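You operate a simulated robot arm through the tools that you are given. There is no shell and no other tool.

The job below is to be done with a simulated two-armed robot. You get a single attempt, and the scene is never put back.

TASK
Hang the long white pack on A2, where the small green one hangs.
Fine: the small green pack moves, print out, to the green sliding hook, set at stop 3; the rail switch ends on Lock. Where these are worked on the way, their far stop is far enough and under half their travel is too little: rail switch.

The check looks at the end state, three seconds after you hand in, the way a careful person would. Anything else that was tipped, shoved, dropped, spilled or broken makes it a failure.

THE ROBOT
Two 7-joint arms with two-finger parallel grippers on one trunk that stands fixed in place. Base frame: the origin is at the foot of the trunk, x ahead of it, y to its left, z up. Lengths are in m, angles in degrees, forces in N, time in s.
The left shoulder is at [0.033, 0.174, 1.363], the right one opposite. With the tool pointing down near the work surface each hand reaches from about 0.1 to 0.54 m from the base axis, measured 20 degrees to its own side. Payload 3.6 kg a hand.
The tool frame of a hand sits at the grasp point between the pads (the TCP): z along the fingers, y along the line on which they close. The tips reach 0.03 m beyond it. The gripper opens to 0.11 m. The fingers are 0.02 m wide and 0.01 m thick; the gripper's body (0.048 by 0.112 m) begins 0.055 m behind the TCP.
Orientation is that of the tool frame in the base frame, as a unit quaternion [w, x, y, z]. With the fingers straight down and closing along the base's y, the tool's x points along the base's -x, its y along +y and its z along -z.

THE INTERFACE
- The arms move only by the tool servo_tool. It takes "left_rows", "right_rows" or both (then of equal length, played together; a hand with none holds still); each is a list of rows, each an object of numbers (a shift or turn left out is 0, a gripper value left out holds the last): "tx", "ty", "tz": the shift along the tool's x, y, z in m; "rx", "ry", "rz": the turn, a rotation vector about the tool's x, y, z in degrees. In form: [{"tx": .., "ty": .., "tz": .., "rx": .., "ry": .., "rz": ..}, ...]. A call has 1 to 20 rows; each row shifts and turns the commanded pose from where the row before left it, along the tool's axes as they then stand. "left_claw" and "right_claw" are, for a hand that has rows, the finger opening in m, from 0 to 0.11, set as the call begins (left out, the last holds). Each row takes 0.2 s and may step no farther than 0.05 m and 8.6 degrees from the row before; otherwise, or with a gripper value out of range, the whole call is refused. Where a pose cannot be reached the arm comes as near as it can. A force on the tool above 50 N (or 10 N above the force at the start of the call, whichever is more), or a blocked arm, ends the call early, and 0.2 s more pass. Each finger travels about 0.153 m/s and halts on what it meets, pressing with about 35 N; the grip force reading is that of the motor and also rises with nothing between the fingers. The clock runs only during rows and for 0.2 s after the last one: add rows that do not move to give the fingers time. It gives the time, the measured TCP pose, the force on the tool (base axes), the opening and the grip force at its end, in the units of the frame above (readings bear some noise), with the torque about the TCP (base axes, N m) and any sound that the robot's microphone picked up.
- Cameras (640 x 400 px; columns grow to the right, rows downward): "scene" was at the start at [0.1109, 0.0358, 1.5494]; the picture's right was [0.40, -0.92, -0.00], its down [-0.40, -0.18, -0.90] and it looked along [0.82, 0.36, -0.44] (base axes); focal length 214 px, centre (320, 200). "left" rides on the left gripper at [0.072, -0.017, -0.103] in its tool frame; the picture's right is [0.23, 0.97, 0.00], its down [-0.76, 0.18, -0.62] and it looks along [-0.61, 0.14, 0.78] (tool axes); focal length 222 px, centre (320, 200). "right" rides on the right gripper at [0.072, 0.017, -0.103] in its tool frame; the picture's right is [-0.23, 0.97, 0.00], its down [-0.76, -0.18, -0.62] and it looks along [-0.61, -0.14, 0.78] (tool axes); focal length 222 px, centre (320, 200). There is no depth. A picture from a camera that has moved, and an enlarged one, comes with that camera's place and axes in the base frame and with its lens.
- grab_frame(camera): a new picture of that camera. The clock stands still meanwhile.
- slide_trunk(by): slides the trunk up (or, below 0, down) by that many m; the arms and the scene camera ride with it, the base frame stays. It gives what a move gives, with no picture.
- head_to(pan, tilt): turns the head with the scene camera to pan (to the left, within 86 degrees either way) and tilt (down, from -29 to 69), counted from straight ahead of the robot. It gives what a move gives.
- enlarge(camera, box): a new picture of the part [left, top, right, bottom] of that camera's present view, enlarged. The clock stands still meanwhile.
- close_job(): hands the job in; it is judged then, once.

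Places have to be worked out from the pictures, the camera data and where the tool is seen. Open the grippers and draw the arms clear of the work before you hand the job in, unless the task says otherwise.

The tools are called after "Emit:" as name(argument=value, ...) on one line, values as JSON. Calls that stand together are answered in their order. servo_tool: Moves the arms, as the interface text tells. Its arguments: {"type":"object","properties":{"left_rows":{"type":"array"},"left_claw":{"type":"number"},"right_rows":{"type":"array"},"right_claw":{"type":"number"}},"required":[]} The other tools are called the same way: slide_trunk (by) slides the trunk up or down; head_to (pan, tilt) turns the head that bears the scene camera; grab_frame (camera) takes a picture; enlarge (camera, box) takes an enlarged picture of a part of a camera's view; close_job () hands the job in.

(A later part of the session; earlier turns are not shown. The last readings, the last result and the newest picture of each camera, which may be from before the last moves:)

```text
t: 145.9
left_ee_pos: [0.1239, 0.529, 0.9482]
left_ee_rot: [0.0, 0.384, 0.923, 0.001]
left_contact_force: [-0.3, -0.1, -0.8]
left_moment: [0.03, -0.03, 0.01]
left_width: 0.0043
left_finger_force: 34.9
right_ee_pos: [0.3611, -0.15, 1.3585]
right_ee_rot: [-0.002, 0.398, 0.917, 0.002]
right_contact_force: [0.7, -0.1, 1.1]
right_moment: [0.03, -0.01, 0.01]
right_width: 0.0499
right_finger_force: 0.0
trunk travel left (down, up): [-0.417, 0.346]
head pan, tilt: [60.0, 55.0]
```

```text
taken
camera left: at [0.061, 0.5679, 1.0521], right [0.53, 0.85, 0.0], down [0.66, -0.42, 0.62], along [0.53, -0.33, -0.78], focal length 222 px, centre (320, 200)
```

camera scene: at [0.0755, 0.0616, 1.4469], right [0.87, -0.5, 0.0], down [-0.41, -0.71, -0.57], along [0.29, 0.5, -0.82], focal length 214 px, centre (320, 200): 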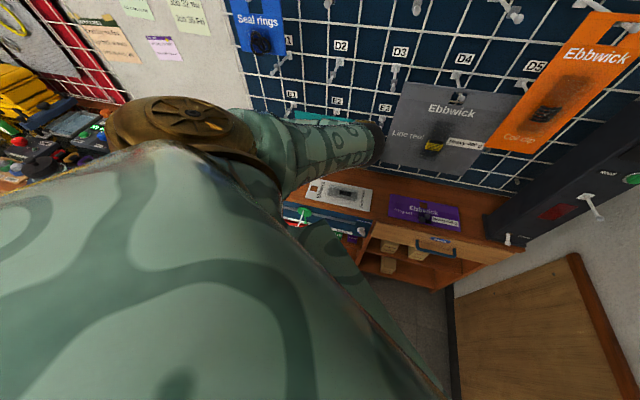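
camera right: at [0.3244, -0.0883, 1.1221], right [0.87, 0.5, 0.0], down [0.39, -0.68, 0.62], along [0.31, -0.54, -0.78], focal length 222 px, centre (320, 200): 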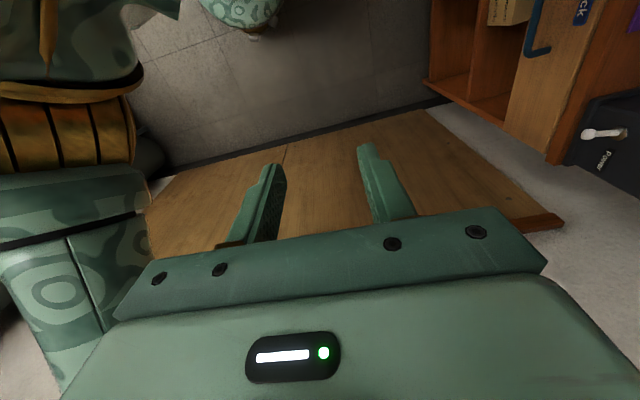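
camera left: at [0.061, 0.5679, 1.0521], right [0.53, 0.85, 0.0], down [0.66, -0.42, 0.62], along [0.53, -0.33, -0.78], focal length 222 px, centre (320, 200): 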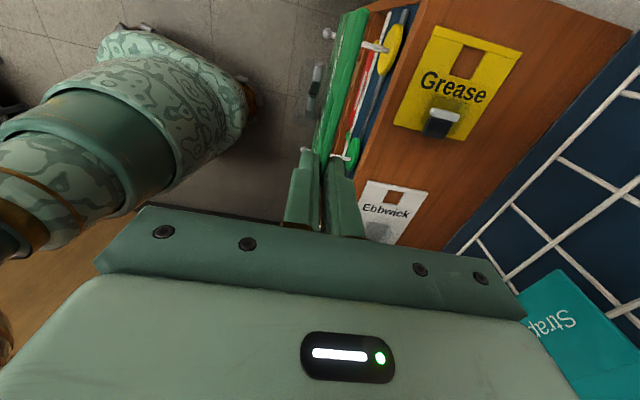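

I lower the trunk 90 mm, then bring the pack in front of the green peg (still outside its ball tip).

Emit:
slide_trunk(by=-0.09)

Emit:
servo_tool(left_rows=[{"ty": -0.02, "tz": 0.02}, {"ty": -0.02, "tz": 0.03}, {"tz": 0.03}, {"tx": -0.034}, {"tx": -0.034}, {"tx": -0.034}, {"tx": -0.033}, {}])

Emit:
grab_frame(camera="left")

Emit:
grab_frame(camera="scene")

```text
t: 147.1
left_ee_pos: [0.1247, 0.5275, 0.8583]
left_ee_rot: [0.0, 0.383, 0.924, 0.002]
left_contact_force: [-1.3, 0.1, -1.3]
left_moment: [-0.04, -0.01, 0.01]
left_width: 0.0042
left_finger_force: 34.8
right_ee_pos: [0.3609, -0.151, 1.2688]
right_ee_rot: [-0.001, 0.399, 0.917, 0.001]
right_contact_force: [0.4, 0.3, -0.4]
right_moment: [0.0, 0.0, -0.01]
right_width: 0.0501
right_finger_force: 0.1
trunk travel left (down, up): [-0.327, 0.436]
head pan, tilt: [60.0, 55.0]
```

```text
t: 148.9
left_ee_pos: [0.1912, 0.4045, 0.7777]
left_ee_rot: [0.0, 0.384, 0.923, 0.001]
left_contact_force: [-0.2, -0.2, -1.0]
left_moment: [-0.02, -0.01, 0.01]
left_width: 0.004
left_finger_force: 35.3
right_ee_pos: [0.3619, -0.1484, 1.2676]
right_ee_rot: [-0.001, 0.399, 0.917, 0.002]
right_contact_force: [-0.1, 0.1, 0.1]
right_moment: [-0.03, 0.01, 0.02]
right_width: 0.0503
right_finger_force: 0.1
trunk travel left (down, up): [-0.327, 0.436]
head pan, tilt: [60.0, 55.0]
```

```text
taken
camera left: at [0.1275, 0.4442, 0.8821], right [0.53, 0.85, 0.0], down [0.66, -0.42, 0.62], along [0.53, -0.33, -0.78], focal length 222 px, centre (320, 200)
```

left: 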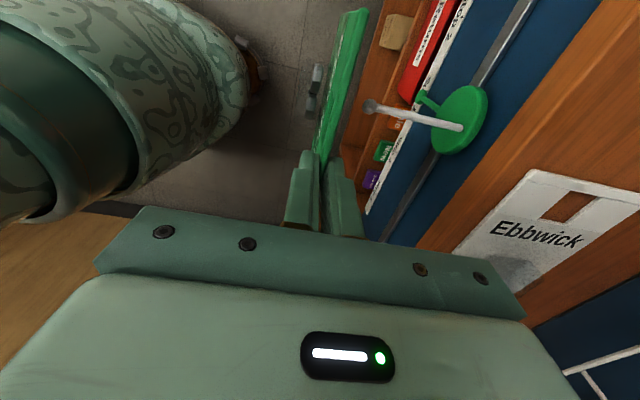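

```text
taken
camera scene: at [0.1035, 0.0618, 1.3558], right [0.87, -0.5, 0.0], down [-0.41, -0.71, -0.57], along [0.29, 0.5, -0.82], focal length 214 px, centre (320, 200)
```

scene: 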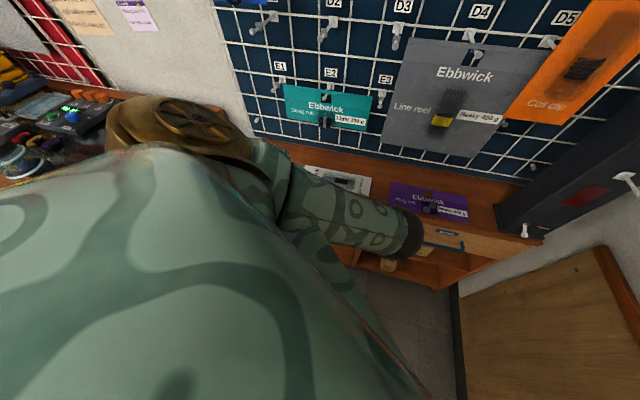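

Pack is in front of the peg. I zoom for the peg/ball's exact position.

Emit:
enlarge(camera="left", box=[280, 0, 500, 180])

```text
2.22 times, centred on (390, 90) of left
camera zoom: at [0.1275, 0.4442, 0.8821], right [0.53, 0.85, 0.0], down [0.66, -0.42, 0.62], along [0.53, -0.33, -0.78], focal length 494 px, centre (164, 444)
```

zoom: 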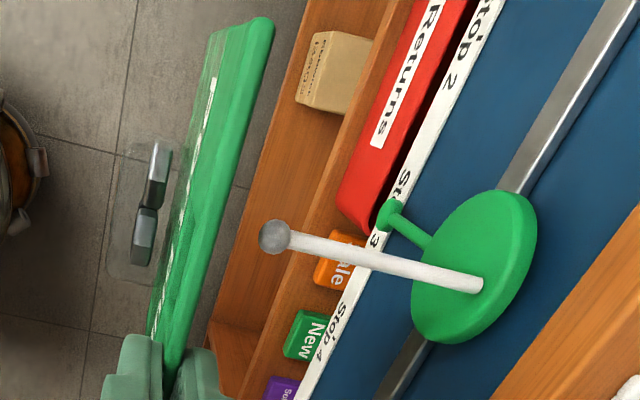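

Peg at u≈-0.179, ball n≈0.459; the card's hole centre is at u≈-0.180 — aligned. I lower to insertion height (TCP z 0.720) and then push the card over the ball.

Emit:
servo_tool(left_rows=[{"tz": 0.029}, {"tz": 0.0285}, {}])

Emit:
enlarge(camera="left", box=[280, 0, 500, 180])

```text
t: 149.7
left_ee_pos: [0.1912, 0.4052, 0.721]
left_ee_rot: [-0.001, 0.383, 0.924, 0.001]
left_contact_force: [-0.8, 0.1, -0.8]
left_moment: [-0.02, -0.01, -0.04]
left_width: 0.0041
left_finger_force: 34.6
right_ee_pos: [0.3628, -0.15, 1.2677]
right_ee_rot: [0.0, 0.399, 0.917, 0.001]
right_contact_force: [-0.6, 0.1, 0.4]
right_moment: [0.01, -0.02, -0.01]
right_width: 0.0502
right_finger_force: 0.1
trunk travel left (down, up): [-0.327, 0.436]
head pan, tilt: [60.0, 55.0]
```

```text
2.22 times, centred on (390, 90) of left
camera zoom: at [0.1284, 0.4445, 0.8253], right [0.53, 0.85, 0.0], down [0.66, -0.42, 0.62], along [0.53, -0.33, -0.78], focal length 494 px, centre (164, 444)
```

zoom: 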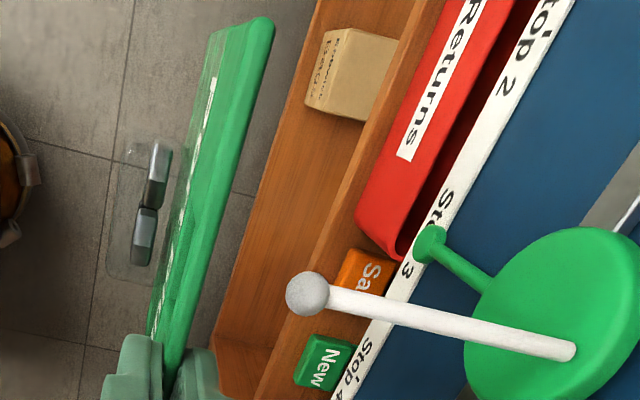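

Ball at z≈0.6855, consistent. I push the card over the ball in small steps.

Emit:
servo_tool(left_rows=[{"ty": 0.012}, {"ty": 0.012}, {"ty": 0.012}, {}])

Emit:
enlarge(camera="left", box=[240, 0, 480, 200])

```text
t: 150.7
left_ee_pos: [0.2163, 0.4309, 0.7221]
left_ee_rot: [-0.001, 0.384, 0.923, 0.002]
left_contact_force: [0.2, -0.2, -0.4]
left_moment: [-0.01, 0.01, -0.05]
left_width: 0.0039
left_finger_force: 34.8
right_ee_pos: [0.3627, -0.15, 1.2685]
right_ee_rot: [-0.001, 0.399, 0.917, 0.002]
right_contact_force: [0.0, -0.6, 0.2]
right_moment: [-0.02, 0.02, 0.02]
right_width: 0.05
right_finger_force: 0.0
trunk travel left (down, up): [-0.327, 0.436]
head pan, tilt: [60.0, 55.0]
```

```text
2.00 times, centred on (360, 100) of left
camera zoom: at [0.1539, 0.4699, 0.8253], right [0.53, 0.85, 0.0], down [0.66, -0.42, 0.62], along [0.53, -0.33, -0.78], focal length 444 px, centre (240, 400)
```

zoom: 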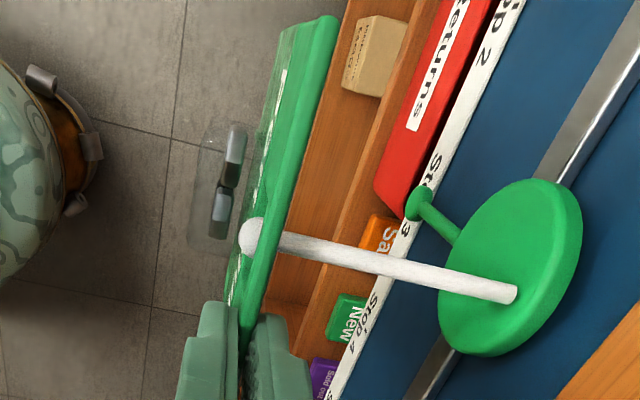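

The ball passes cleanly through the hole. I continue to mid-peg (n≈0.488).

Emit:
servo_tool(left_rows=[{"ty": 0.01}, {"ty": 0.01}, {"ty": 0.01}, {}])

Emit:
servo_tool(left_rows=[{"tz": 0.005}, {"tz": 0.005}, {"tz": 0.004}, {}])

Emit:
enlarge(camera="left", box=[240, 0, 480, 200])

```text
t: 151.7
left_ee_pos: [0.2372, 0.4515, 0.7218]
left_ee_rot: [-0.001, 0.384, 0.923, 0.002]
left_contact_force: [-0.2, -0.3, -1.4]
left_moment: [-0.03, -0.05, 0.02]
left_width: 0.0042
left_finger_force: 35.4
right_ee_pos: [0.3609, -0.15, 1.2687]
right_ee_rot: [-0.002, 0.398, 0.917, 0.002]
right_contact_force: [-1.1, -0.3, -0.2]
right_moment: [0.0, -0.01, -0.04]
right_width: 0.0501
right_finger_force: 0.0
trunk travel left (down, up): [-0.327, 0.436]
head pan, tilt: [60.0, 55.0]
```

```text
t: 152.7
left_ee_pos: [0.2372, 0.4506, 0.707]
left_ee_rot: [0.0, 0.383, 0.924, 0.003]
left_contact_force: [1.4, 2.6, 24.3]
left_moment: [0.49, 0.34, -0.08]
left_width: 0.0043
left_finger_force: 35.0
right_ee_pos: [0.3623, -0.1519, 1.2687]
right_ee_rot: [-0.002, 0.398, 0.918, 0.003]
right_contact_force: [0.7, -0.2, 0.6]
right_moment: [0.02, 0.04, 0.0]
right_width: 0.0502
right_finger_force: 0.1
trunk travel left (down, up): [-0.327, 0.436]
head pan, tilt: [60.0, 55.0]
```

```text
2.00 times, centred on (360, 100) of left
camera zoom: at [0.1746, 0.4898, 0.8134], right [0.53, 0.85, 0.01], down [0.66, -0.42, 0.62], along [0.53, -0.33, -0.78], focal length 444 px, centre (240, 400)
```

zoom: 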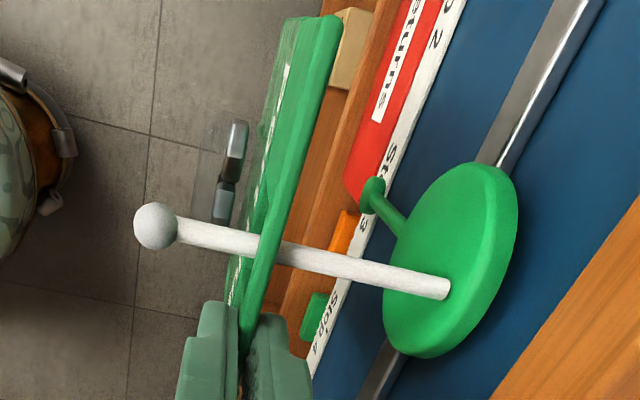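

The card rests on the peg (24 N felt). I ease up a bit, open the fingers and withdraw upward.

Emit:
servo_tool(left_rows=[{"tz": -0.0025}, {}])

Emit:
servo_tool(left_rows=[{}, {}, {}], left_claw=0.04)

Emit:
enlarge(camera="left", box=[240, 0, 480, 200])

```text
t: 153.3
left_ee_pos: [0.2384, 0.4497, 0.7097]
left_ee_rot: [0.0, 0.385, 0.923, 0.001]
left_contact_force: [2.8, 1.7, 9.5]
left_moment: [0.23, 0.07, -0.06]
left_width: 0.0042
left_finger_force: 34.7
right_ee_pos: [0.363, -0.1506, 1.2685]
right_ee_rot: [-0.001, 0.399, 0.917, 0.001]
right_contact_force: [0.3, -0.5, -0.3]
right_moment: [0.01, 0.0, 0.02]
right_width: 0.0501
right_finger_force: 0.1
trunk travel left (down, up): [-0.327, 0.436]
head pan, tilt: [60.0, 55.0]
```

```text
t: 154.1
left_ee_pos: [0.2377, 0.4509, 0.7094]
left_ee_rot: [0.0, 0.384, 0.923, 0.001]
left_contact_force: [-0.1, -0.3, 0.9]
left_moment: [-0.02, -0.01, -0.01]
left_width: 0.04
left_finger_force: 0.1
right_ee_pos: [0.3616, -0.1494, 1.2684]
right_ee_rot: [-0.001, 0.398, 0.917, 0.002]
right_contact_force: [-1.0, -1.3, 0.4]
right_moment: [-0.02, -0.02, 0.01]
right_width: 0.0501
right_finger_force: 0.1
trunk travel left (down, up): [-0.327, 0.436]
head pan, tilt: [60.0, 55.0]
```

```text
2.00 times, centred on (360, 100) of left
camera zoom: at [0.1745, 0.4902, 0.8136], right [0.53, 0.85, 0.0], down [0.66, -0.42, 0.62], along [0.53, -0.33, -0.78], focal length 444 px, centre (240, 400)
```

zoom: 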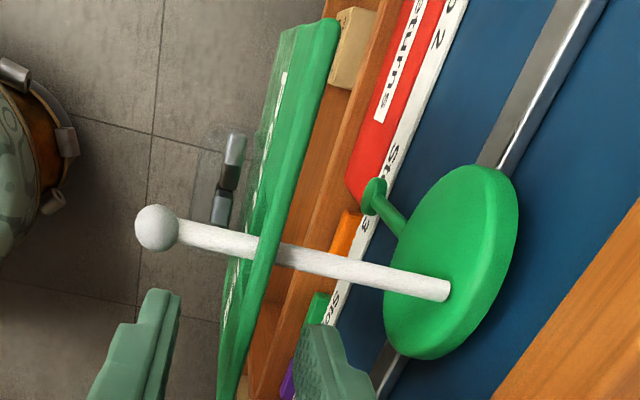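

The green pack hangs on the green hook, print out. I rise clear, then test in free space whether the wrist can yaw to the orientation needed for the white pack (hole end turned toward the wall).

Emit:
servo_tool(left_rows=[{"tz": -0.03}, {"tz": -0.03}, {"tz": -0.03}, {"tz": -0.03}, {}])

Emit:
grab_frame(camera="left")

Emit:
servo_tool(left_rows=[{"tx": -0.03}, {"tx": -0.03}, {"rz": 8}, {"rz": 8}, {"rz": 8}, {"rz": 8}, {}])

```text
t: 155.3
left_ee_pos: [0.2371, 0.4509, 0.8311]
left_ee_rot: [0.0, 0.384, 0.923, 0.001]
left_contact_force: [0.5, -0.9, 0.2]
left_moment: [-0.03, 0.01, -0.04]
left_width: 0.0399
left_finger_force: 0.1
right_ee_pos: [0.362, -0.1487, 1.2692]
right_ee_rot: [-0.001, 0.398, 0.917, 0.001]
right_contact_force: [-0.2, -0.7, -0.1]
right_moment: [0.02, 0.04, -0.01]
right_width: 0.0501
right_finger_force: 0.0
trunk travel left (down, up): [-0.327, 0.436]
head pan, tilt: [60.0, 55.0]
```

```text
taken
camera left: at [0.174, 0.4896, 0.9349], right [0.53, 0.85, 0.0], down [0.66, -0.42, 0.62], along [0.53, -0.33, -0.78], focal length 222 px, centre (320, 200)
```

left: 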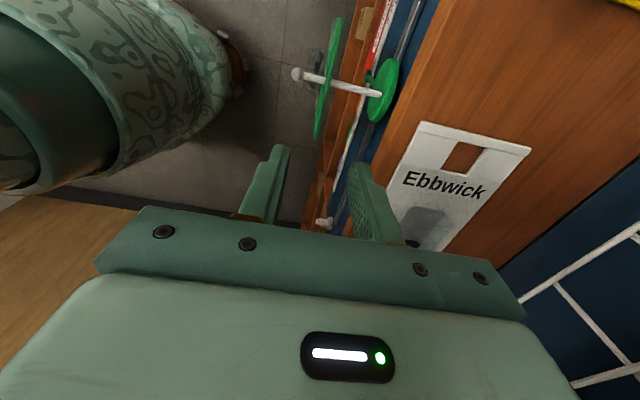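

```text
t: 156.9
left_ee_pos: [0.2808, 0.4077, 0.8306]
left_ee_rot: [-0.001, 0.623, 0.782, 0.0]
left_contact_force: [0.3, -0.9, -0.4]
left_moment: [-0.01, 0.0, -0.04]
left_width: 0.04
left_finger_force: 0.1
right_ee_pos: [0.3625, -0.1502, 1.2679]
right_ee_rot: [-0.001, 0.398, 0.917, 0.001]
right_contact_force: [0.5, 0.3, -0.7]
right_moment: [-0.01, -0.01, 0.03]
right_width: 0.0499
right_finger_force: 0.2
trunk travel left (down, up): [-0.327, 0.436]
head pan, tilt: [60.0, 55.0]
```

Yaw works so far with no limits. I continue toward the full +90°.

Emit:
servo_tool(left_rows=[{"rz": 8.3}, {"rz": 8.3}, {"rz": 8.3}, {"rz": 8.3}, {"rz": 8.3}, {"rz": 8.3}, {"rz": 8.2}, {}])

Emit:
grab_frame(camera="left")

Emit:
grab_frame(camera="scene")

```text
t: 158.7
left_ee_pos: [0.2802, 0.4073, 0.8296]
left_ee_rot: [-0.001, 0.924, 0.381, 0.001]
left_contact_force: [0.0, 0.9, -0.3]
left_moment: [0.01, -0.01, 0.02]
left_width: 0.0401
left_finger_force: 0.0
right_ee_pos: [0.362, -0.1499, 1.2681]
right_ee_rot: [-0.002, 0.399, 0.917, 0.002]
right_contact_force: [-0.2, 0.4, -0.5]
right_moment: [0.02, -0.04, 0.03]
right_width: 0.0501
right_finger_force: 0.1
trunk travel left (down, up): [-0.327, 0.436]
head pan, tilt: [60.0, 55.0]
```

```text
taken
camera left: at [0.3201, 0.4708, 0.9333], right [0.85, -0.53, 0.0], down [-0.42, -0.66, 0.62], along [-0.33, -0.53, -0.78], focal length 222 px, centre (320, 200)
```

left: 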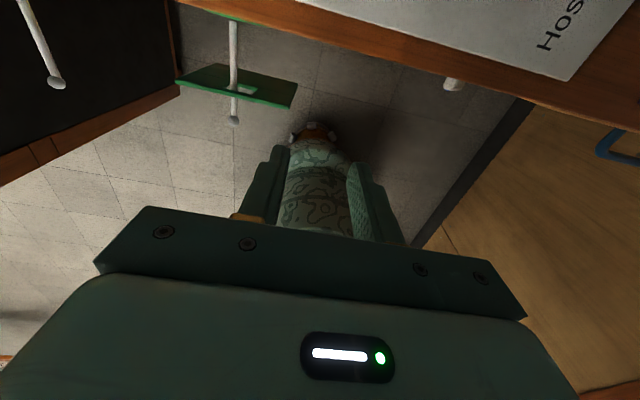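

```text
taken
camera scene: at [0.104, 0.0614, 1.3558], right [0.87, -0.5, 0.0], down [-0.41, -0.71, -0.57], along [0.29, 0.5, -0.82], focal length 214 px, centre (320, 200)
```

scene: 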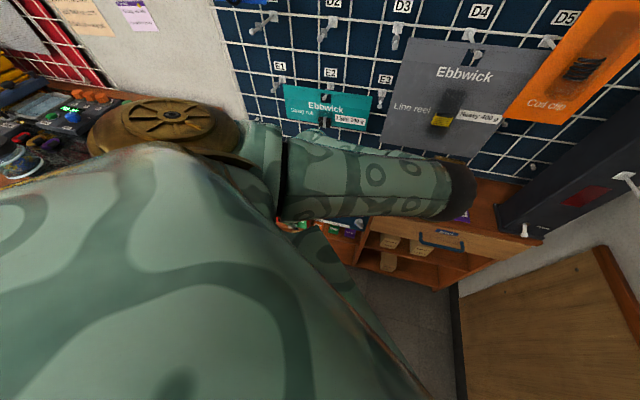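

The full +90° yaw is reachable (hole end would face the wall). Next I test the pitch near A2 with an empty hand: move left, and raise the trunk so the hand comes up to hook level.

Emit:
servo_tool(left_rows=[{"ty": -0.035, "tz": -0.02, "tx": -0.01}, {"ty": -0.035, "tz": -0.02, "tx": -0.01}, {"ty": -0.035, "tz": -0.02, "tx": -0.01}, {"ty": -0.035, "tz": -0.02, "tx": -0.01}, {"ty": -0.03, "tz": -0.02, "tx": -0.005}, {"ty": -0.025, "tz": -0.02}, {}])

Emit:
grab_frame(camera="scene")

```text
t: 160.3
left_ee_pos: [0.1119, 0.5147, 0.9491]
left_ee_rot: [-0.001, 0.925, 0.381, 0.0]
left_contact_force: [0.3, 0.0, -1.1]
left_moment: [-0.01, 0.0, 0.01]
left_width: 0.0397
left_finger_force: 0.0
right_ee_pos: [0.3622, -0.1502, 1.2683]
right_ee_rot: [-0.002, 0.399, 0.917, 0.002]
right_contact_force: [-0.4, 0.3, 0.2]
right_moment: [0.03, -0.03, 0.01]
right_width: 0.0502
right_finger_force: 0.0
trunk travel left (down, up): [-0.327, 0.436]
head pan, tilt: [60.0, 55.0]
```

```text
taken
camera scene: at [0.1043, 0.0611, 1.3557], right [0.87, -0.5, 0.0], down [-0.41, -0.71, -0.57], along [0.29, 0.5, -0.82], focal length 214 px, centre (320, 200)
```

scene: 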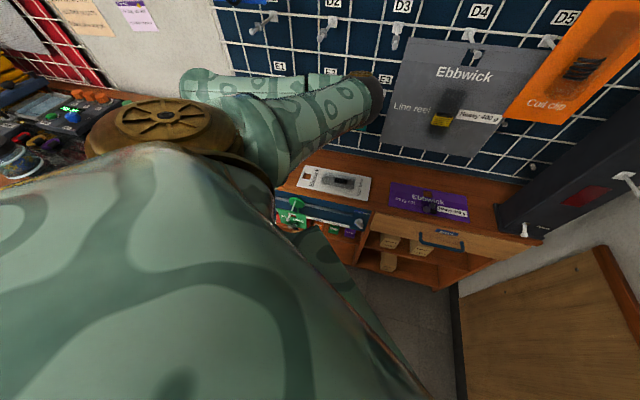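

The green pack hangs on the rail hook as seen. I raise the trunk in steps (elbow at n≈0.47, clear of hooks).

Emit:
enlarge(camera="scene", box=[260, 170, 380, 250])

Emit:
slide_trunk(by=0.2)

Emit:
slide_trunk(by=0.15)

Emit:
head_to(pan=50, tilt=30)

Emit:
grab_frame(camera="scene")

```text
5.00 times, centred on (320, 210) of scene
camera zoom: at [0.1043, 0.0611, 1.3557], right [0.87, -0.5, 0.0], down [-0.41, -0.71, -0.57], along [0.29, 0.5, -0.82], focal length 1072 px, centre (320, 150)
```

zoom: 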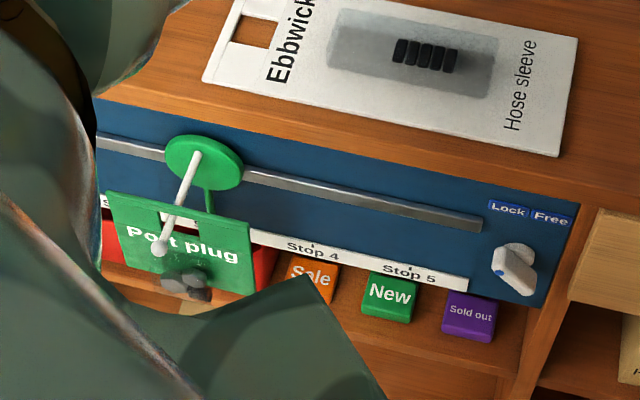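

```text
t: 162.5
left_ee_pos: [0.111, 0.514, 1.1495]
left_ee_rot: [-0.001, 0.924, 0.382, -0.001]
left_contact_force: [0.0, -0.5, 0.2]
left_moment: [-0.06, 0.02, -0.02]
left_width: 0.04
left_finger_force: 0.1
right_ee_pos: [0.3621, -0.1492, 1.4677]
right_ee_rot: [-0.001, 0.398, 0.917, 0.002]
right_contact_force: [0.4, 0.3, -0.4]
right_moment: [0.0, 0.02, -0.01]
right_width: 0.0501
right_finger_force: 0.0
trunk travel left (down, up): [-0.527, 0.236]
head pan, tilt: [60.0, 55.0]
```

```text
t: 164.2
left_ee_pos: [0.1117, 0.5139, 1.2984]
left_ee_rot: [-0.001, 0.924, 0.381, 0.0]
left_contact_force: [1.1, 0.1, -0.3]
left_moment: [-0.03, -0.01, 0.01]
left_width: 0.0402
left_finger_force: 0.1
right_ee_pos: [0.3617, -0.1498, 1.6178]
right_ee_rot: [-0.001, 0.4, 0.917, 0.001]
right_contact_force: [0.2, -0.2, 0.5]
right_moment: [-0.02, -0.01, -0.02]
right_width: 0.0503
right_finger_force: 0.0
trunk travel left (down, up): [-0.677, 0.086]
head pan, tilt: [60.0, 55.0]
```

```text
t: 165.1
left_ee_pos: [0.1116, 0.5145, 1.2993]
left_ee_rot: [0.0, 0.924, 0.383, 0.0]
left_contact_force: [0.3, 0.0, -0.8]
left_moment: [-0.01, -0.03, 0.02]
left_width: 0.0397
left_finger_force: 0.1
right_ee_pos: [0.3613, -0.1494, 1.6184]
right_ee_rot: [-0.001, 0.399, 0.917, 0.001]
right_contact_force: [-0.1, -0.6, 0.1]
right_moment: [-0.02, 0.0, 0.02]
right_width: 0.0502
right_finger_force: 0.1
trunk travel left (down, up): [-0.677, 0.086]
head pan, tilt: [50.0, 30.0]
```

```text
taken
camera scene: at [0.0689, 0.0683, 1.7438], right [0.77, -0.64, 0.0], down [-0.32, -0.38, -0.87], along [0.56, 0.66, -0.5], focal length 214 px, centre (320, 200)
```

scene: 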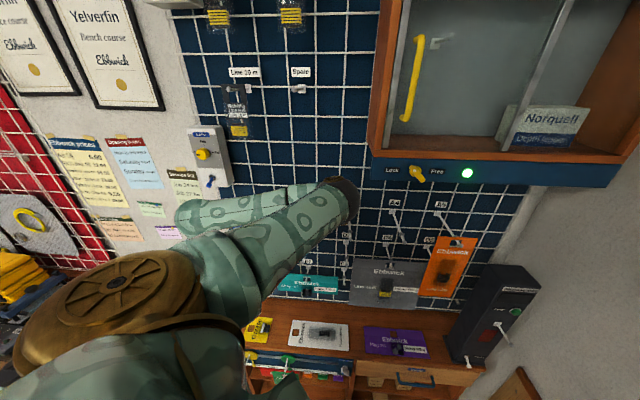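

Everything fine. Now a pitch test: lower slightly, move toward u≈-0.2 and tilt the tool toward the wall (ry+).

Emit:
servo_tool(left_rows=[{"tz": 0.03, "ty": 0.03}, {"tz": 0.03, "ty": 0.03}, {"ty": 0.025}, {"ry": 8}, {"ry": 8}, {"ry": 8}, {}])

```text
t: 166.7
left_ee_pos: [0.1733, 0.4577, 1.2362]
left_ee_rot: [-0.08, 0.904, 0.373, 0.193]
left_contact_force: [-0.3, -0.6, -0.1]
left_moment: [0.01, 0.04, -0.02]
left_width: 0.0397
left_finger_force: 0.1
left hand out of reach, approached as far as the arm can: row 6
right_ee_pos: [0.3625, -0.1498, 1.6186]
right_ee_rot: [-0.001, 0.399, 0.917, 0.002]
right_contact_force: [-0.9, 0.1, -0.6]
right_moment: [-0.02, 0.01, 0.02]
right_width: 0.0503
right_finger_force: 0.0
trunk travel left (down, up): [-0.677, 0.086]
head pan, tilt: [50.0, 30.0]
```

The wrist gets too close to the shoulder; with the trunk at its top the arm will have more room. I raise the trunk 80 mm and lower the hand accordingly, then tilt further.

Emit:
servo_tool(left_rows=[{"tz": 0.025, "tx": -0.01}, {"tz": 0.025, "tx": -0.01}, {}])

Emit:
slide_trunk(by=0.08)

Emit:
servo_tool(left_rows=[{"tz": 0.03, "tx": -0.012}, {"tz": 0.03, "tx": -0.012}, {"tz": 0.02, "tx": -0.008}, {}])

Emit:
servo_tool(left_rows=[{"ry": 8}, {"ry": 8}, {}])

```text
t: 167.5
left_ee_pos: [0.1746, 0.4577, 1.1834]
left_ee_rot: [-0.08, 0.904, 0.374, 0.193]
left_contact_force: [0.0, -0.9, -0.2]
left_moment: [0.01, 0.02, 0.02]
left_width: 0.0399
left_finger_force: 0.1
right_ee_pos: [0.3625, -0.1496, 1.6187]
right_ee_rot: [-0.001, 0.399, 0.917, 0.002]
right_contact_force: [-0.5, 0.0, 0.0]
right_moment: [-0.01, -0.03, 0.02]
right_width: 0.0498
right_finger_force: 0.1
trunk travel left (down, up): [-0.677, 0.086]
head pan, tilt: [50.0, 30.0]
```

```text
t: 168.7
left_ee_pos: [0.1735, 0.4595, 1.2627]
left_ee_rot: [-0.081, 0.904, 0.373, 0.193]
left_contact_force: [0.3, 0.6, -0.2]
left_moment: [0.0, -0.01, 0.01]
left_width: 0.04
left_finger_force: 0.0
right_ee_pos: [0.3617, -0.1501, 1.6971]
right_ee_rot: [-0.001, 0.399, 0.917, 0.002]
right_contact_force: [0.1, -0.8, 0.1]
right_moment: [-0.01, 0.02, -0.01]
right_width: 0.05
right_finger_force: 0.1
trunk travel left (down, up): [-0.757, 0.006]
head pan, tilt: [50.0, 30.0]
```

```text
t: 169.7
left_ee_pos: [0.1798, 0.4646, 1.179]
left_ee_rot: [-0.083, 0.901, 0.377, 0.198]
left_contact_force: [0.3, -0.3, 0.1]
left_moment: [-0.03, 0.02, 0.04]
left_width: 0.0399
left_finger_force: 0.1
right_ee_pos: [0.3635, -0.1508, 1.698]
right_ee_rot: [-0.002, 0.399, 0.917, 0.002]
right_contact_force: [0.7, 0.5, 0.0]
right_moment: [0.0, 0.01, 0.04]
right_width: 0.0501
right_finger_force: 0.1
trunk travel left (down, up): [-0.757, 0.006]
head pan, tilt: [50.0, 30.0]
```

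```text
t: 170.5
left_ee_pos: [0.1823, 0.4657, 1.1917]
left_ee_rot: [-0.117, 0.88, 0.364, 0.282]
left_contact_force: [0.0, 0.7, 0.5]
left_moment: [-0.02, -0.02, 0.01]
left_width: 0.04
left_finger_force: 0.1
left hand out of reach, approached as far as the arm can: row 2
right_ee_pos: [0.3624, -0.1488, 1.6989]
right_ee_rot: [0.0, 0.399, 0.917, 0.002]
right_contact_force: [0.8, -0.7, 0.3]
right_moment: [-0.02, 0.0, 0.0]
right_width: 0.0499
right_finger_force: 0.0
trunk travel left (down, up): [-0.757, 0.006]
head pan, tilt: [50.0, 30.0]
```

Tilt reached ~36°. Moving further out toward the A2 region, then tilting more to see the limit there.

Emit:
servo_tool(left_rows=[{"ty": 0.04}, {"ty": 0.04, "tx": 0.016, "tz": 0.012}, {"tx": 0.016, "tz": 0.012}, {"ry": 8}, {"ry": 8}, {}])

Emit:
grab_frame(camera="scene")

Emit:
grab_frame(camera="left")

```text
t: 171.9
left_ee_pos: [0.283, 0.5023, 1.2853]
left_ee_rot: [-0.155, 0.84, 0.344, 0.39]
left_contact_force: [-0.1, -0.7, 0.0]
left_moment: [0.0, 0.0, -0.01]
left_width: 0.0403
left_finger_force: 0.1
left hand out of reach, approached as far as the arm can: row 1, 2, 4, 5
right_ee_pos: [0.3619, -0.1492, 1.699]
right_ee_rot: [-0.001, 0.399, 0.917, 0.001]
right_contact_force: [0.5, -0.2, -0.3]
right_moment: [-0.01, 0.02, 0.02]
right_width: 0.0502
right_finger_force: 0.1
trunk travel left (down, up): [-0.757, 0.006]
head pan, tilt: [50.0, 30.0]
```

```text
taken
camera scene: at [0.0675, 0.0685, 1.8237], right [0.77, -0.64, 0.0], down [-0.32, -0.38, -0.87], along [0.56, 0.66, -0.5], focal length 214 px, centre (320, 200)
```

scene: 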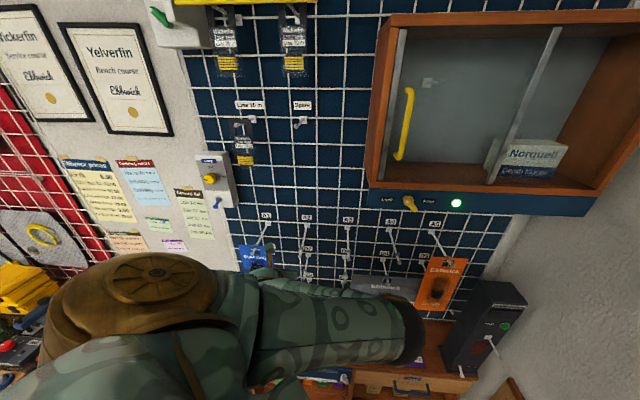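

```text
taken
camera left: at [0.247, 0.4924, 1.4076], right [0.78, -0.59, 0.18], down [-0.57, -0.8, -0.17], along [0.25, 0.03, -0.97], focal length 222 px, centre (320, 200)
```

left: 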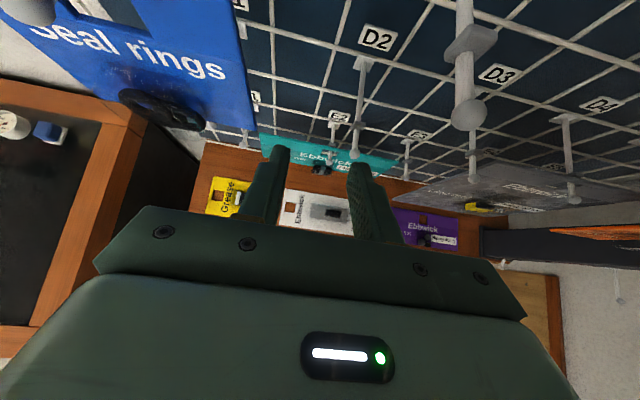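

Tilt ~50° is reachable here (n 0.555, z 1.285). I check with the empty hand whether the planned hang pose (n≈0.51, u≈-0.108, z≈1.297) is reachable too.

Emit:
servo_tool(left_rows=[{"tx": -0.01, "tz": -0.021}, {"tx": -0.01, "tz": -0.021, "ty": 0.015}, {"ty": 0.016}, {"ty": 0.016}, {}])

Emit:
grab_frame(camera="left")

```text
t: 173.1
left_ee_pos: [0.2827, 0.4623, 1.3338]
left_ee_rot: [-0.163, 0.834, 0.342, 0.402]
left_contact_force: [0.3, -1.0, -0.9]
left_moment: [0.04, 0.01, -0.03]
left_width: 0.04
left_finger_force: 0.0
left hand out of reach, approached as far as the arm can: row 1, 2, 3, 4
right_ee_pos: [0.3617, -0.1494, 1.6988]
right_ee_rot: [-0.001, 0.399, 0.917, 0.002]
right_contact_force: [-0.6, 0.7, 0.3]
right_moment: [-0.01, -0.03, -0.01]
right_width: 0.0499
right_finger_force: 0.0
trunk travel left (down, up): [-0.757, 0.006]
head pan, tilt: [50.0, 30.0]
```

```text
taken
camera left: at [0.2459, 0.4498, 1.4546], right [0.78, -0.59, 0.18], down [-0.56, -0.8, -0.2], along [0.27, 0.06, -0.96], focal length 222 px, centre (320, 200)
```

left: 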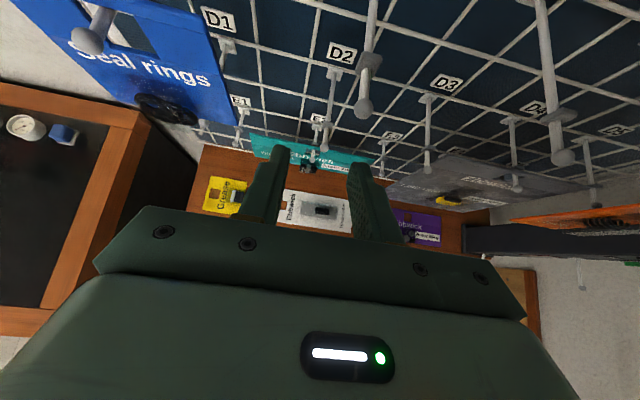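

The limit depends on height relative to the shoulder; lowering the trunk 80 mm should help. I do that and re-test the hang pose.

Emit:
servo_tool(left_rows=[{"tz": -0.03}, {}])

Emit:
slide_trunk(by=-0.08)

Emit:
servo_tool(left_rows=[{"tx": 0.015, "tz": -0.005, "ty": 0.01}, {"tx": 0.015, "tz": -0.005, "ty": 0.009}, {}])

Emit:
grab_frame(camera="scene")

```text
t: 173.7
left_ee_pos: [0.2656, 0.445, 1.352]
left_ee_rot: [-0.165, 0.833, 0.343, 0.402]
left_contact_force: [-0.3, -0.4, 0.0]
left_moment: [-0.01, -0.04, -0.03]
left_width: 0.0401
left_finger_force: 0.1
right_ee_pos: [0.3612, -0.149, 1.698]
right_ee_rot: [-0.001, 0.399, 0.917, 0.002]
right_contact_force: [-0.1, 0.4, -0.1]
right_moment: [0.02, 0.02, -0.02]
right_width: 0.05
right_finger_force: 0.1
trunk travel left (down, up): [-0.757, 0.006]
head pan, tilt: [50.0, 30.0]
```

```text
t: 174.9
left_ee_pos: [0.2661, 0.4468, 1.2709]
left_ee_rot: [-0.166, 0.833, 0.344, 0.401]
left_contact_force: [-0.5, 1.1, 0.1]
left_moment: [-0.03, 0.0, 0.0]
left_width: 0.0401
left_finger_force: 0.1
right_ee_pos: [0.3622, -0.1499, 1.6187]
right_ee_rot: [-0.002, 0.398, 0.917, 0.002]
right_contact_force: [-0.3, -0.3, 0.0]
right_moment: [-0.02, 0.01, 0.02]
right_width: 0.0501
right_finger_force: 0.1
trunk travel left (down, up): [-0.677, 0.086]
head pan, tilt: [50.0, 30.0]
```

```text
t: 175.7
left_ee_pos: [0.292, 0.4448, 1.2965]
left_ee_rot: [-0.165, 0.833, 0.343, 0.401]
left_contact_force: [0.1, -0.6, -0.8]
left_moment: [0.0, -0.03, 0.0]
left_width: 0.0402
left_finger_force: 0.1
left hand out of reach, approached as far as the arm can: row 2
right_ee_pos: [0.362, -0.1487, 1.6178]
right_ee_rot: [-0.002, 0.399, 0.917, 0.002]
right_contact_force: [-0.4, 0.1, 0.1]
right_moment: [0.0, 0.0, -0.03]
right_width: 0.0501
right_finger_force: 0.1
trunk travel left (down, up): [-0.677, 0.086]
head pan, tilt: [50.0, 30.0]
```

```text
taken
camera scene: at [0.0689, 0.0684, 1.7439], right [0.77, -0.64, 0.0], down [-0.32, -0.38, -0.87], along [0.56, 0.66, -0.5], focal length 214 px, centre (320, 200)
```

scene: 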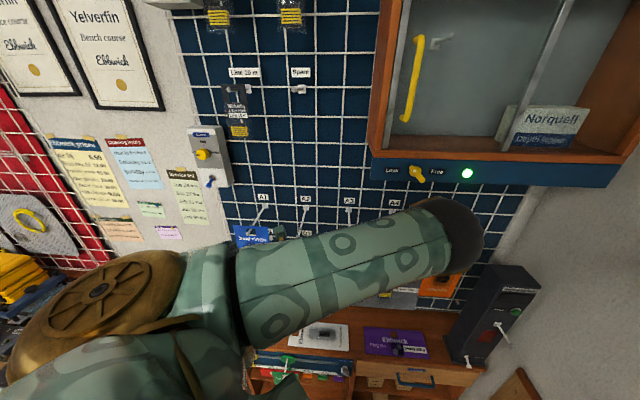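

The hang pose is reachable at ~51° tilt with trunk at +0.2. Now I reverse out: back off, move left, untilt, and yaw back, then go down for the white pack.

Emit:
servo_tool(left_rows=[{"tz": -0.025}, {"tz": -0.025}, {"ty": -0.03}, {"ty": -0.03}, {"ty": -0.03}, {"ry": -8}, {"ry": -8}, {"ry": -8}, {"ry": -8}, {"ry": -8}, {"ry": -8}, {"ry": -3.5}, {}])

Emit:
servo_tool(left_rows=[{"tx": -0.02, "ty": -0.03}, {"tx": -0.02, "ty": -0.03}, {"ty": -0.02}, {"rz": -8.2}, {"rz": -8.2}, {"rz": -8.2}, {"rz": -8.2}, {"rz": -8.2}, {"rz": -8.2}, {"rz": -8.2}, {"rz": -8.2}, {"rz": -8.2}, {"rz": -8.2}, {"rz": -8.0}, {}])

Emit:
grab_frame(camera="scene")

```text
t: 178.5
left_ee_pos: [0.2357, 0.5032, 1.2946]
left_ee_rot: [0.001, 0.925, 0.381, 0.001]
left_contact_force: [0.0, -0.2, 0.5]
left_moment: [-0.01, 0.01, -0.03]
left_width: 0.0398
left_finger_force: 0.0
left hand out of reach, approached as far as the arm can: row 1, 2, 3
right_ee_pos: [0.3618, -0.1494, 1.6175]
right_ee_rot: [-0.001, 0.399, 0.917, 0.001]
right_contact_force: [0.7, 0.5, 0.3]
right_moment: [0.0, -0.02, -0.02]
right_width: 0.0499
right_finger_force: 0.1
trunk travel left (down, up): [-0.677, 0.086]
head pan, tilt: [50.0, 30.0]
```

```text
t: 181.7
left_ee_pos: [0.1503, 0.532, 1.2947]
left_ee_rot: [0.0, 0.383, 0.924, 0.001]
left_contact_force: [0.5, -0.6, 0.5]
left_moment: [0.0, 0.01, 0.02]
left_width: 0.0402
left_finger_force: 0.0
right_ee_pos: [0.3623, -0.1506, 1.6181]
right_ee_rot: [-0.001, 0.399, 0.917, 0.001]
right_contact_force: [-0.1, 0.0, -0.1]
right_moment: [0.04, -0.02, 0.0]
right_width: 0.05
right_finger_force: 0.1
trunk travel left (down, up): [-0.677, 0.086]
head pan, tilt: [50.0, 30.0]
```

```text
taken
camera scene: at [0.0691, 0.0684, 1.7439], right [0.77, -0.64, 0.0], down [-0.32, -0.38, -0.87], along [0.56, 0.66, -0.5], focal length 214 px, centre (320, 200)
```

scene: 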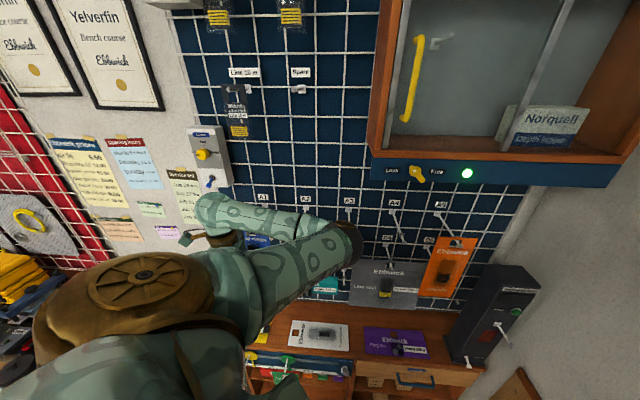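

Hand is back left and pointing down. I retreat a little from the hooks and lower the trunk by 0.26.

Emit:
servo_tool(left_rows=[{"ty": -0.02}, {"ty": -0.018}, {}])

Emit:
slide_trunk(by=-0.13)

Emit:
slide_trunk(by=-0.13)

Emit:
grab_frame(camera="scene")

```text
t: 182.5
left_ee_pos: [0.1224, 0.5056, 1.2942]
left_ee_rot: [0.001, 0.384, 0.923, 0.0]
left_contact_force: [0.3, 0.2, 0.2]
left_moment: [0.01, -0.03, 0.03]
left_width: 0.0399
left_finger_force: 0.0
right_ee_pos: [0.3624, -0.1497, 1.6192]
right_ee_rot: [-0.002, 0.399, 0.917, 0.002]
right_contact_force: [-0.1, -0.6, 0.4]
right_moment: [0.0, -0.01, -0.03]
right_width: 0.0502
right_finger_force: 0.0
trunk travel left (down, up): [-0.677, 0.086]
head pan, tilt: [50.0, 30.0]
```

```text
t: 184.1
left_ee_pos: [0.1244, 0.505, 1.1634]
left_ee_rot: [0.0, 0.384, 0.923, -0.001]
left_contact_force: [0.4, -0.5, -0.3]
left_moment: [0.02, -0.01, 0.02]
left_width: 0.0399
left_finger_force: 0.1
right_ee_pos: [0.3614, -0.1508, 1.488]
right_ee_rot: [-0.002, 0.398, 0.917, 0.002]
right_contact_force: [0.7, 1.0, -0.5]
right_moment: [0.01, -0.01, 0.04]
right_width: 0.05
right_finger_force: 0.0
trunk travel left (down, up): [-0.547, 0.216]
head pan, tilt: [50.0, 30.0]
```

```text
t: 185.6
left_ee_pos: [0.1221, 0.5036, 1.0352]
left_ee_rot: [0.001, 0.385, 0.923, 0.001]
left_contact_force: [0.6, -0.5, 0.3]
left_moment: [0.05, -0.02, 0.01]
left_width: 0.0401
left_finger_force: 0.1
right_ee_pos: [0.3616, -0.1493, 1.3596]
right_ee_rot: [-0.002, 0.399, 0.917, 0.002]
right_contact_force: [-0.4, 0.4, -0.9]
right_moment: [-0.01, -0.04, 0.0]
right_width: 0.0501
right_finger_force: 0.1
trunk travel left (down, up): [-0.417, 0.346]
head pan, tilt: [50.0, 30.0]
```

```text
taken
camera scene: at [0.0972, 0.0683, 1.483], right [0.77, -0.64, 0.0], down [-0.32, -0.38, -0.87], along [0.56, 0.66, -0.5], focal length 214 px, centre (320, 200)
```

scene: 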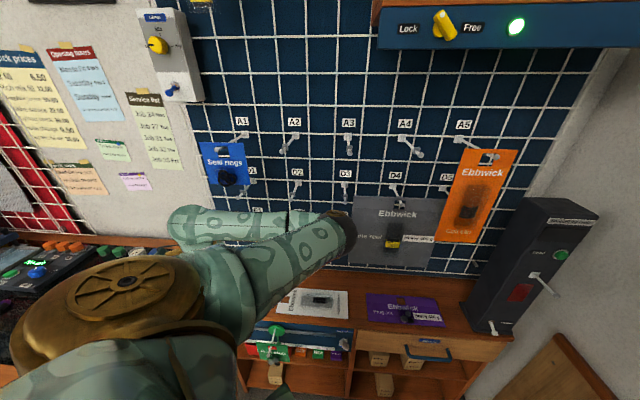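

Clear. I lower the hand, move right at n≈0.45, and look at the white pack from close range.

Emit:
servo_tool(left_rows=[{"tz": 0.04}, {"tz": 0.04}, {"tz": 0.04}, {"tz": 0.04}, {"tz": 0.03, "tx": -0.02}, {"tx": -0.035}, {"tx": -0.035}, {"tx": -0.035}, {"tx": -0.035}, {}], left_claw=0.11)

Emit:
grab_frame(camera="left")

Emit:
enlarge(camera="left", box=[380, 60, 640, 240])

```text
t: 187.8
left_ee_pos: [0.2373, 0.393, 0.8435]
left_ee_rot: [0.0, 0.384, 0.923, 0.0]
left_contact_force: [-1.4, 0.7, 0.3]
left_moment: [-0.04, -0.03, 0.0]
left_width: 0.1101
left_finger_force: 0.1
right_ee_pos: [0.3621, -0.1511, 1.3578]
right_ee_rot: [-0.001, 0.398, 0.917, 0.002]
right_contact_force: [0.6, -0.3, 0.2]
right_moment: [0.0, -0.04, 0.01]
right_width: 0.0501
right_finger_force: 0.0
trunk travel left (down, up): [-0.417, 0.346]
head pan, tilt: [50.0, 30.0]
```

```text
taken
camera left: at [0.1745, 0.4321, 0.9477], right [0.53, 0.85, 0.0], down [0.66, -0.42, 0.62], along [0.53, -0.33, -0.78], focal length 222 px, centre (320, 200)
```

left: 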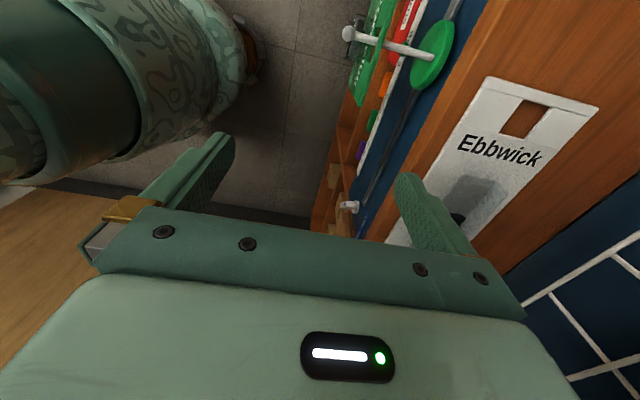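

```text
2.22 times, centred on (510, 150) of left
camera zoom: at [0.1745, 0.4321, 0.9477], right [0.53, 0.85, 0.0], down [0.66, -0.42, 0.62], along [0.53, -0.33, -0.78], focal length 494 px, centre (-102, 311)
```

zoom: 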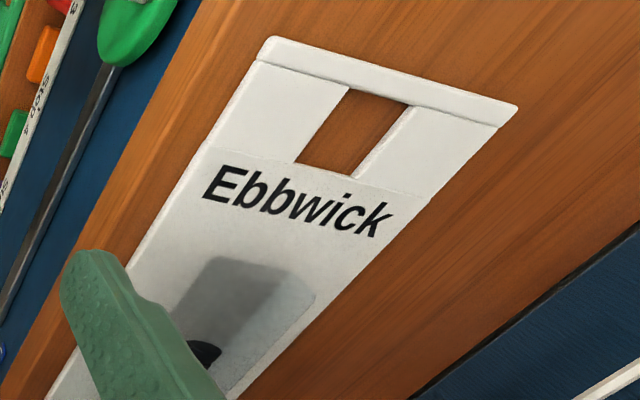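

White pack measured: card n 0.5625–0.666, left end u≈-0.18, hole centre (u≈-0.158, n≈0.6145), blister from u≈-0.097 to 0.027, n≈0.59–0.645. I move over it at u≈-0.072, n≈0.602.

Emit:
servo_tool(left_rows=[{"tx": -0.019}, {"tx": -0.019}, {"ty": 0.04}, {"ty": 0.04}, {"ty": 0.04}, {"ty": 0.036}, {}])

Emit:
grab_frame(camera="left")

Emit:
head_to(pan=40, tilt=45)

Emit:
grab_frame(camera="scene")

```text
t: 189.4
left_ee_pos: [0.3731, 0.4756, 0.8449]
left_ee_rot: [0.001, 0.384, 0.923, -0.001]
left_contact_force: [-0.4, -0.7, 0.3]
left_moment: [0.01, 0.01, 0.01]
left_width: 0.1099
left_finger_force: 0.0
right_ee_pos: [0.3621, -0.1495, 1.3586]
right_ee_rot: [-0.001, 0.399, 0.917, 0.002]
right_contact_force: [0.6, 0.6, 0.0]
right_moment: [-0.02, 0.01, -0.03]
right_width: 0.0502
right_finger_force: 0.1
trunk travel left (down, up): [-0.417, 0.346]
head pan, tilt: [50.0, 30.0]
```

```text
taken
camera left: at [0.3095, 0.5152, 0.9494], right [0.53, 0.85, 0.0], down [0.66, -0.42, 0.62], along [0.53, -0.33, -0.78], focal length 222 px, centre (320, 200)
```

left: 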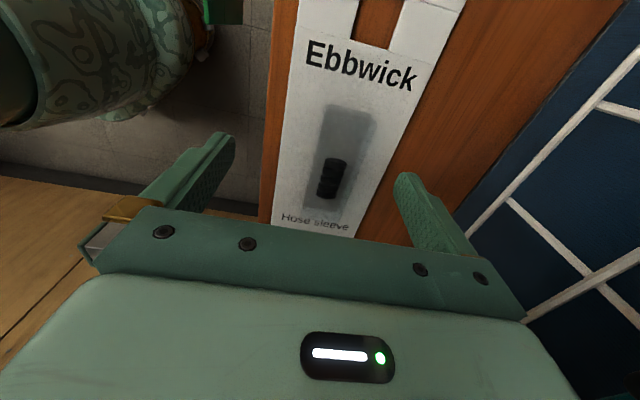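

```text
t: 190.2
left_ee_pos: [0.3724, 0.4759, 0.8455]
left_ee_rot: [0.0, 0.384, 0.923, 0.001]
left_contact_force: [-0.6, 0.1, 0.4]
left_moment: [-0.01, 0.0, -0.02]
left_width: 0.11
left_finger_force: 0.1
right_ee_pos: [0.3623, -0.1496, 1.3584]
right_ee_rot: [-0.001, 0.399, 0.917, 0.002]
right_contact_force: [-0.2, -0.7, -0.1]
right_moment: [0.01, 0.0, -0.03]
right_width: 0.0502
right_finger_force: 0.0
trunk travel left (down, up): [-0.417, 0.346]
head pan, tilt: [40.0, 45.0]
```

```text
taken
camera scene: at [0.1019, 0.0514, 1.4603], right [0.64, -0.77, 0.0], down [-0.54, -0.45, -0.71], along [0.54, 0.46, -0.71], focal length 214 px, centre (320, 200)
```

scene: 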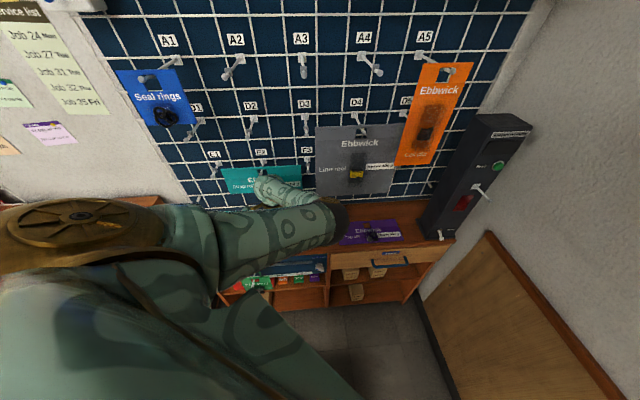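

Refined: card surface z≈0.748, card centre n≈0.624, blister n 0.605–0.646. Fingers straddle it. I move 6 mm further in and descend gently.

Emit:
servo_tool(left_rows=[{"ty": 0.006, "tz": 0.02}, {"tz": 0.02}, {"tz": 0.015}, {}])

Emit:
grab_frame(camera="left")

Emit:
enlarge(camera="left", box=[220, 60, 460, 240])

```text
t: 191.2
left_ee_pos: [0.3767, 0.477, 0.7891]
left_ee_rot: [0.0, 0.385, 0.923, 0.001]
left_contact_force: [-1.3, -0.4, 0.1]
left_moment: [0.03, -0.01, -0.04]
left_width: 0.1097
left_finger_force: 0.1
right_ee_pos: [0.3623, -0.1499, 1.3569]
right_ee_rot: [-0.001, 0.399, 0.917, 0.002]
right_contact_force: [0.4, -0.8, 0.5]
right_moment: [-0.01, -0.02, -0.02]
right_width: 0.0501
right_finger_force: 0.1
trunk travel left (down, up): [-0.417, 0.346]
head pan, tilt: [40.0, 45.0]
```

```text
taken
camera left: at [0.3132, 0.5181, 0.8932], right [0.53, 0.85, 0.0], down [0.66, -0.42, 0.62], along [0.53, -0.33, -0.78], focal length 222 px, centre (320, 200)
```

left: 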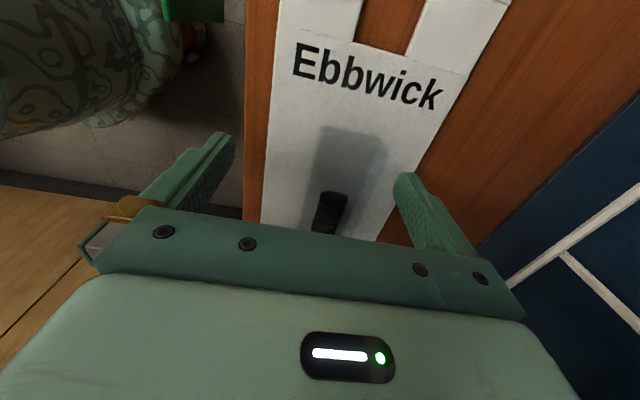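

```text
2.22 times, centred on (340, 150) of left
camera zoom: at [0.3132, 0.5181, 0.8932], right [0.53, 0.85, 0.0], down [0.66, -0.42, 0.62], along [0.53, -0.33, -0.78], focal length 494 px, centre (276, 311)
```

zoom: 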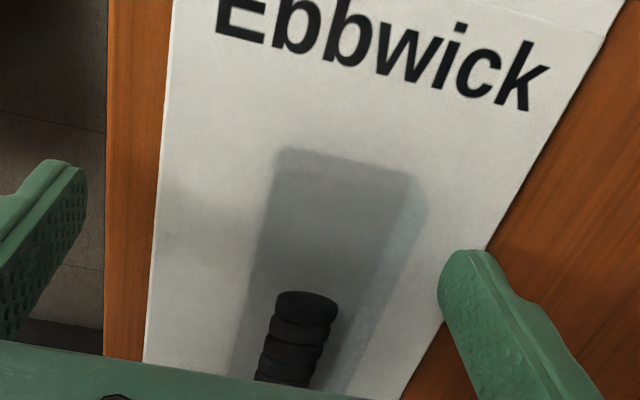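

Fingers straddle the card; I go 8 mm lower and close on the blister.

Emit:
servo_tool(left_rows=[{"tz": 0.004}, {"tz": 0.004}, {}])

Emit:
servo_tool(left_rows=[{}, {}], left_claw=0.05)

Emit:
grab_frame(camera="left")

```text
t: 192.0
left_ee_pos: [0.3776, 0.4773, 0.7822]
left_ee_rot: [0.0, 0.385, 0.923, 0.0]
left_contact_force: [0.2, -1.2, -0.3]
left_moment: [0.01, -0.05, 0.0]
left_width: 0.1101
left_finger_force: 0.1
right_ee_pos: [0.3613, -0.1496, 1.3581]
right_ee_rot: [-0.001, 0.398, 0.917, 0.002]
right_contact_force: [-0.4, 0.2, -0.3]
right_moment: [0.0, -0.01, -0.02]
right_width: 0.0499
right_finger_force: 0.1
trunk travel left (down, up): [-0.417, 0.346]
head pan, tilt: [40.0, 45.0]
```

```text
t: 192.6
left_ee_pos: [0.3779, 0.4777, 0.7804]
left_ee_rot: [0.0, 0.384, 0.923, 0.0]
left_contact_force: [-0.6, -0.4, -0.5]
left_moment: [0.0, -0.01, -0.06]
left_width: 0.0502
left_finger_force: 0.1
right_ee_pos: [0.3627, -0.1499, 1.3571]
right_ee_rot: [-0.001, 0.398, 0.917, 0.001]
right_contact_force: [0.2, -0.1, -0.1]
right_moment: [0.0, 0.0, 0.02]
right_width: 0.0502
right_finger_force: 0.1
trunk travel left (down, up): [-0.417, 0.346]
head pan, tilt: [40.0, 45.0]
```

```text
taken
camera left: at [0.3139, 0.5175, 0.8853], right [0.53, 0.85, 0.0], down [0.66, -0.41, 0.62], along [0.53, -0.33, -0.78], focal length 222 px, centre (320, 200)
```

left: 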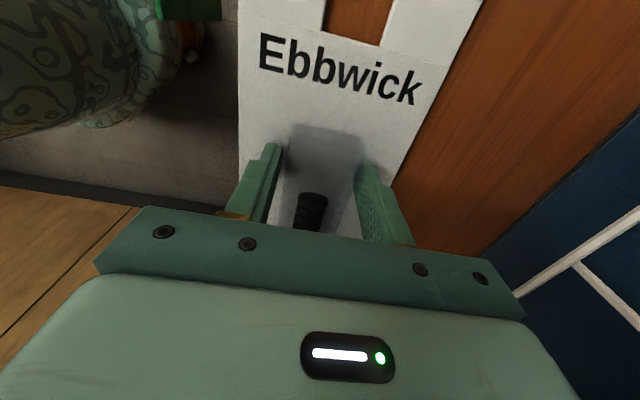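

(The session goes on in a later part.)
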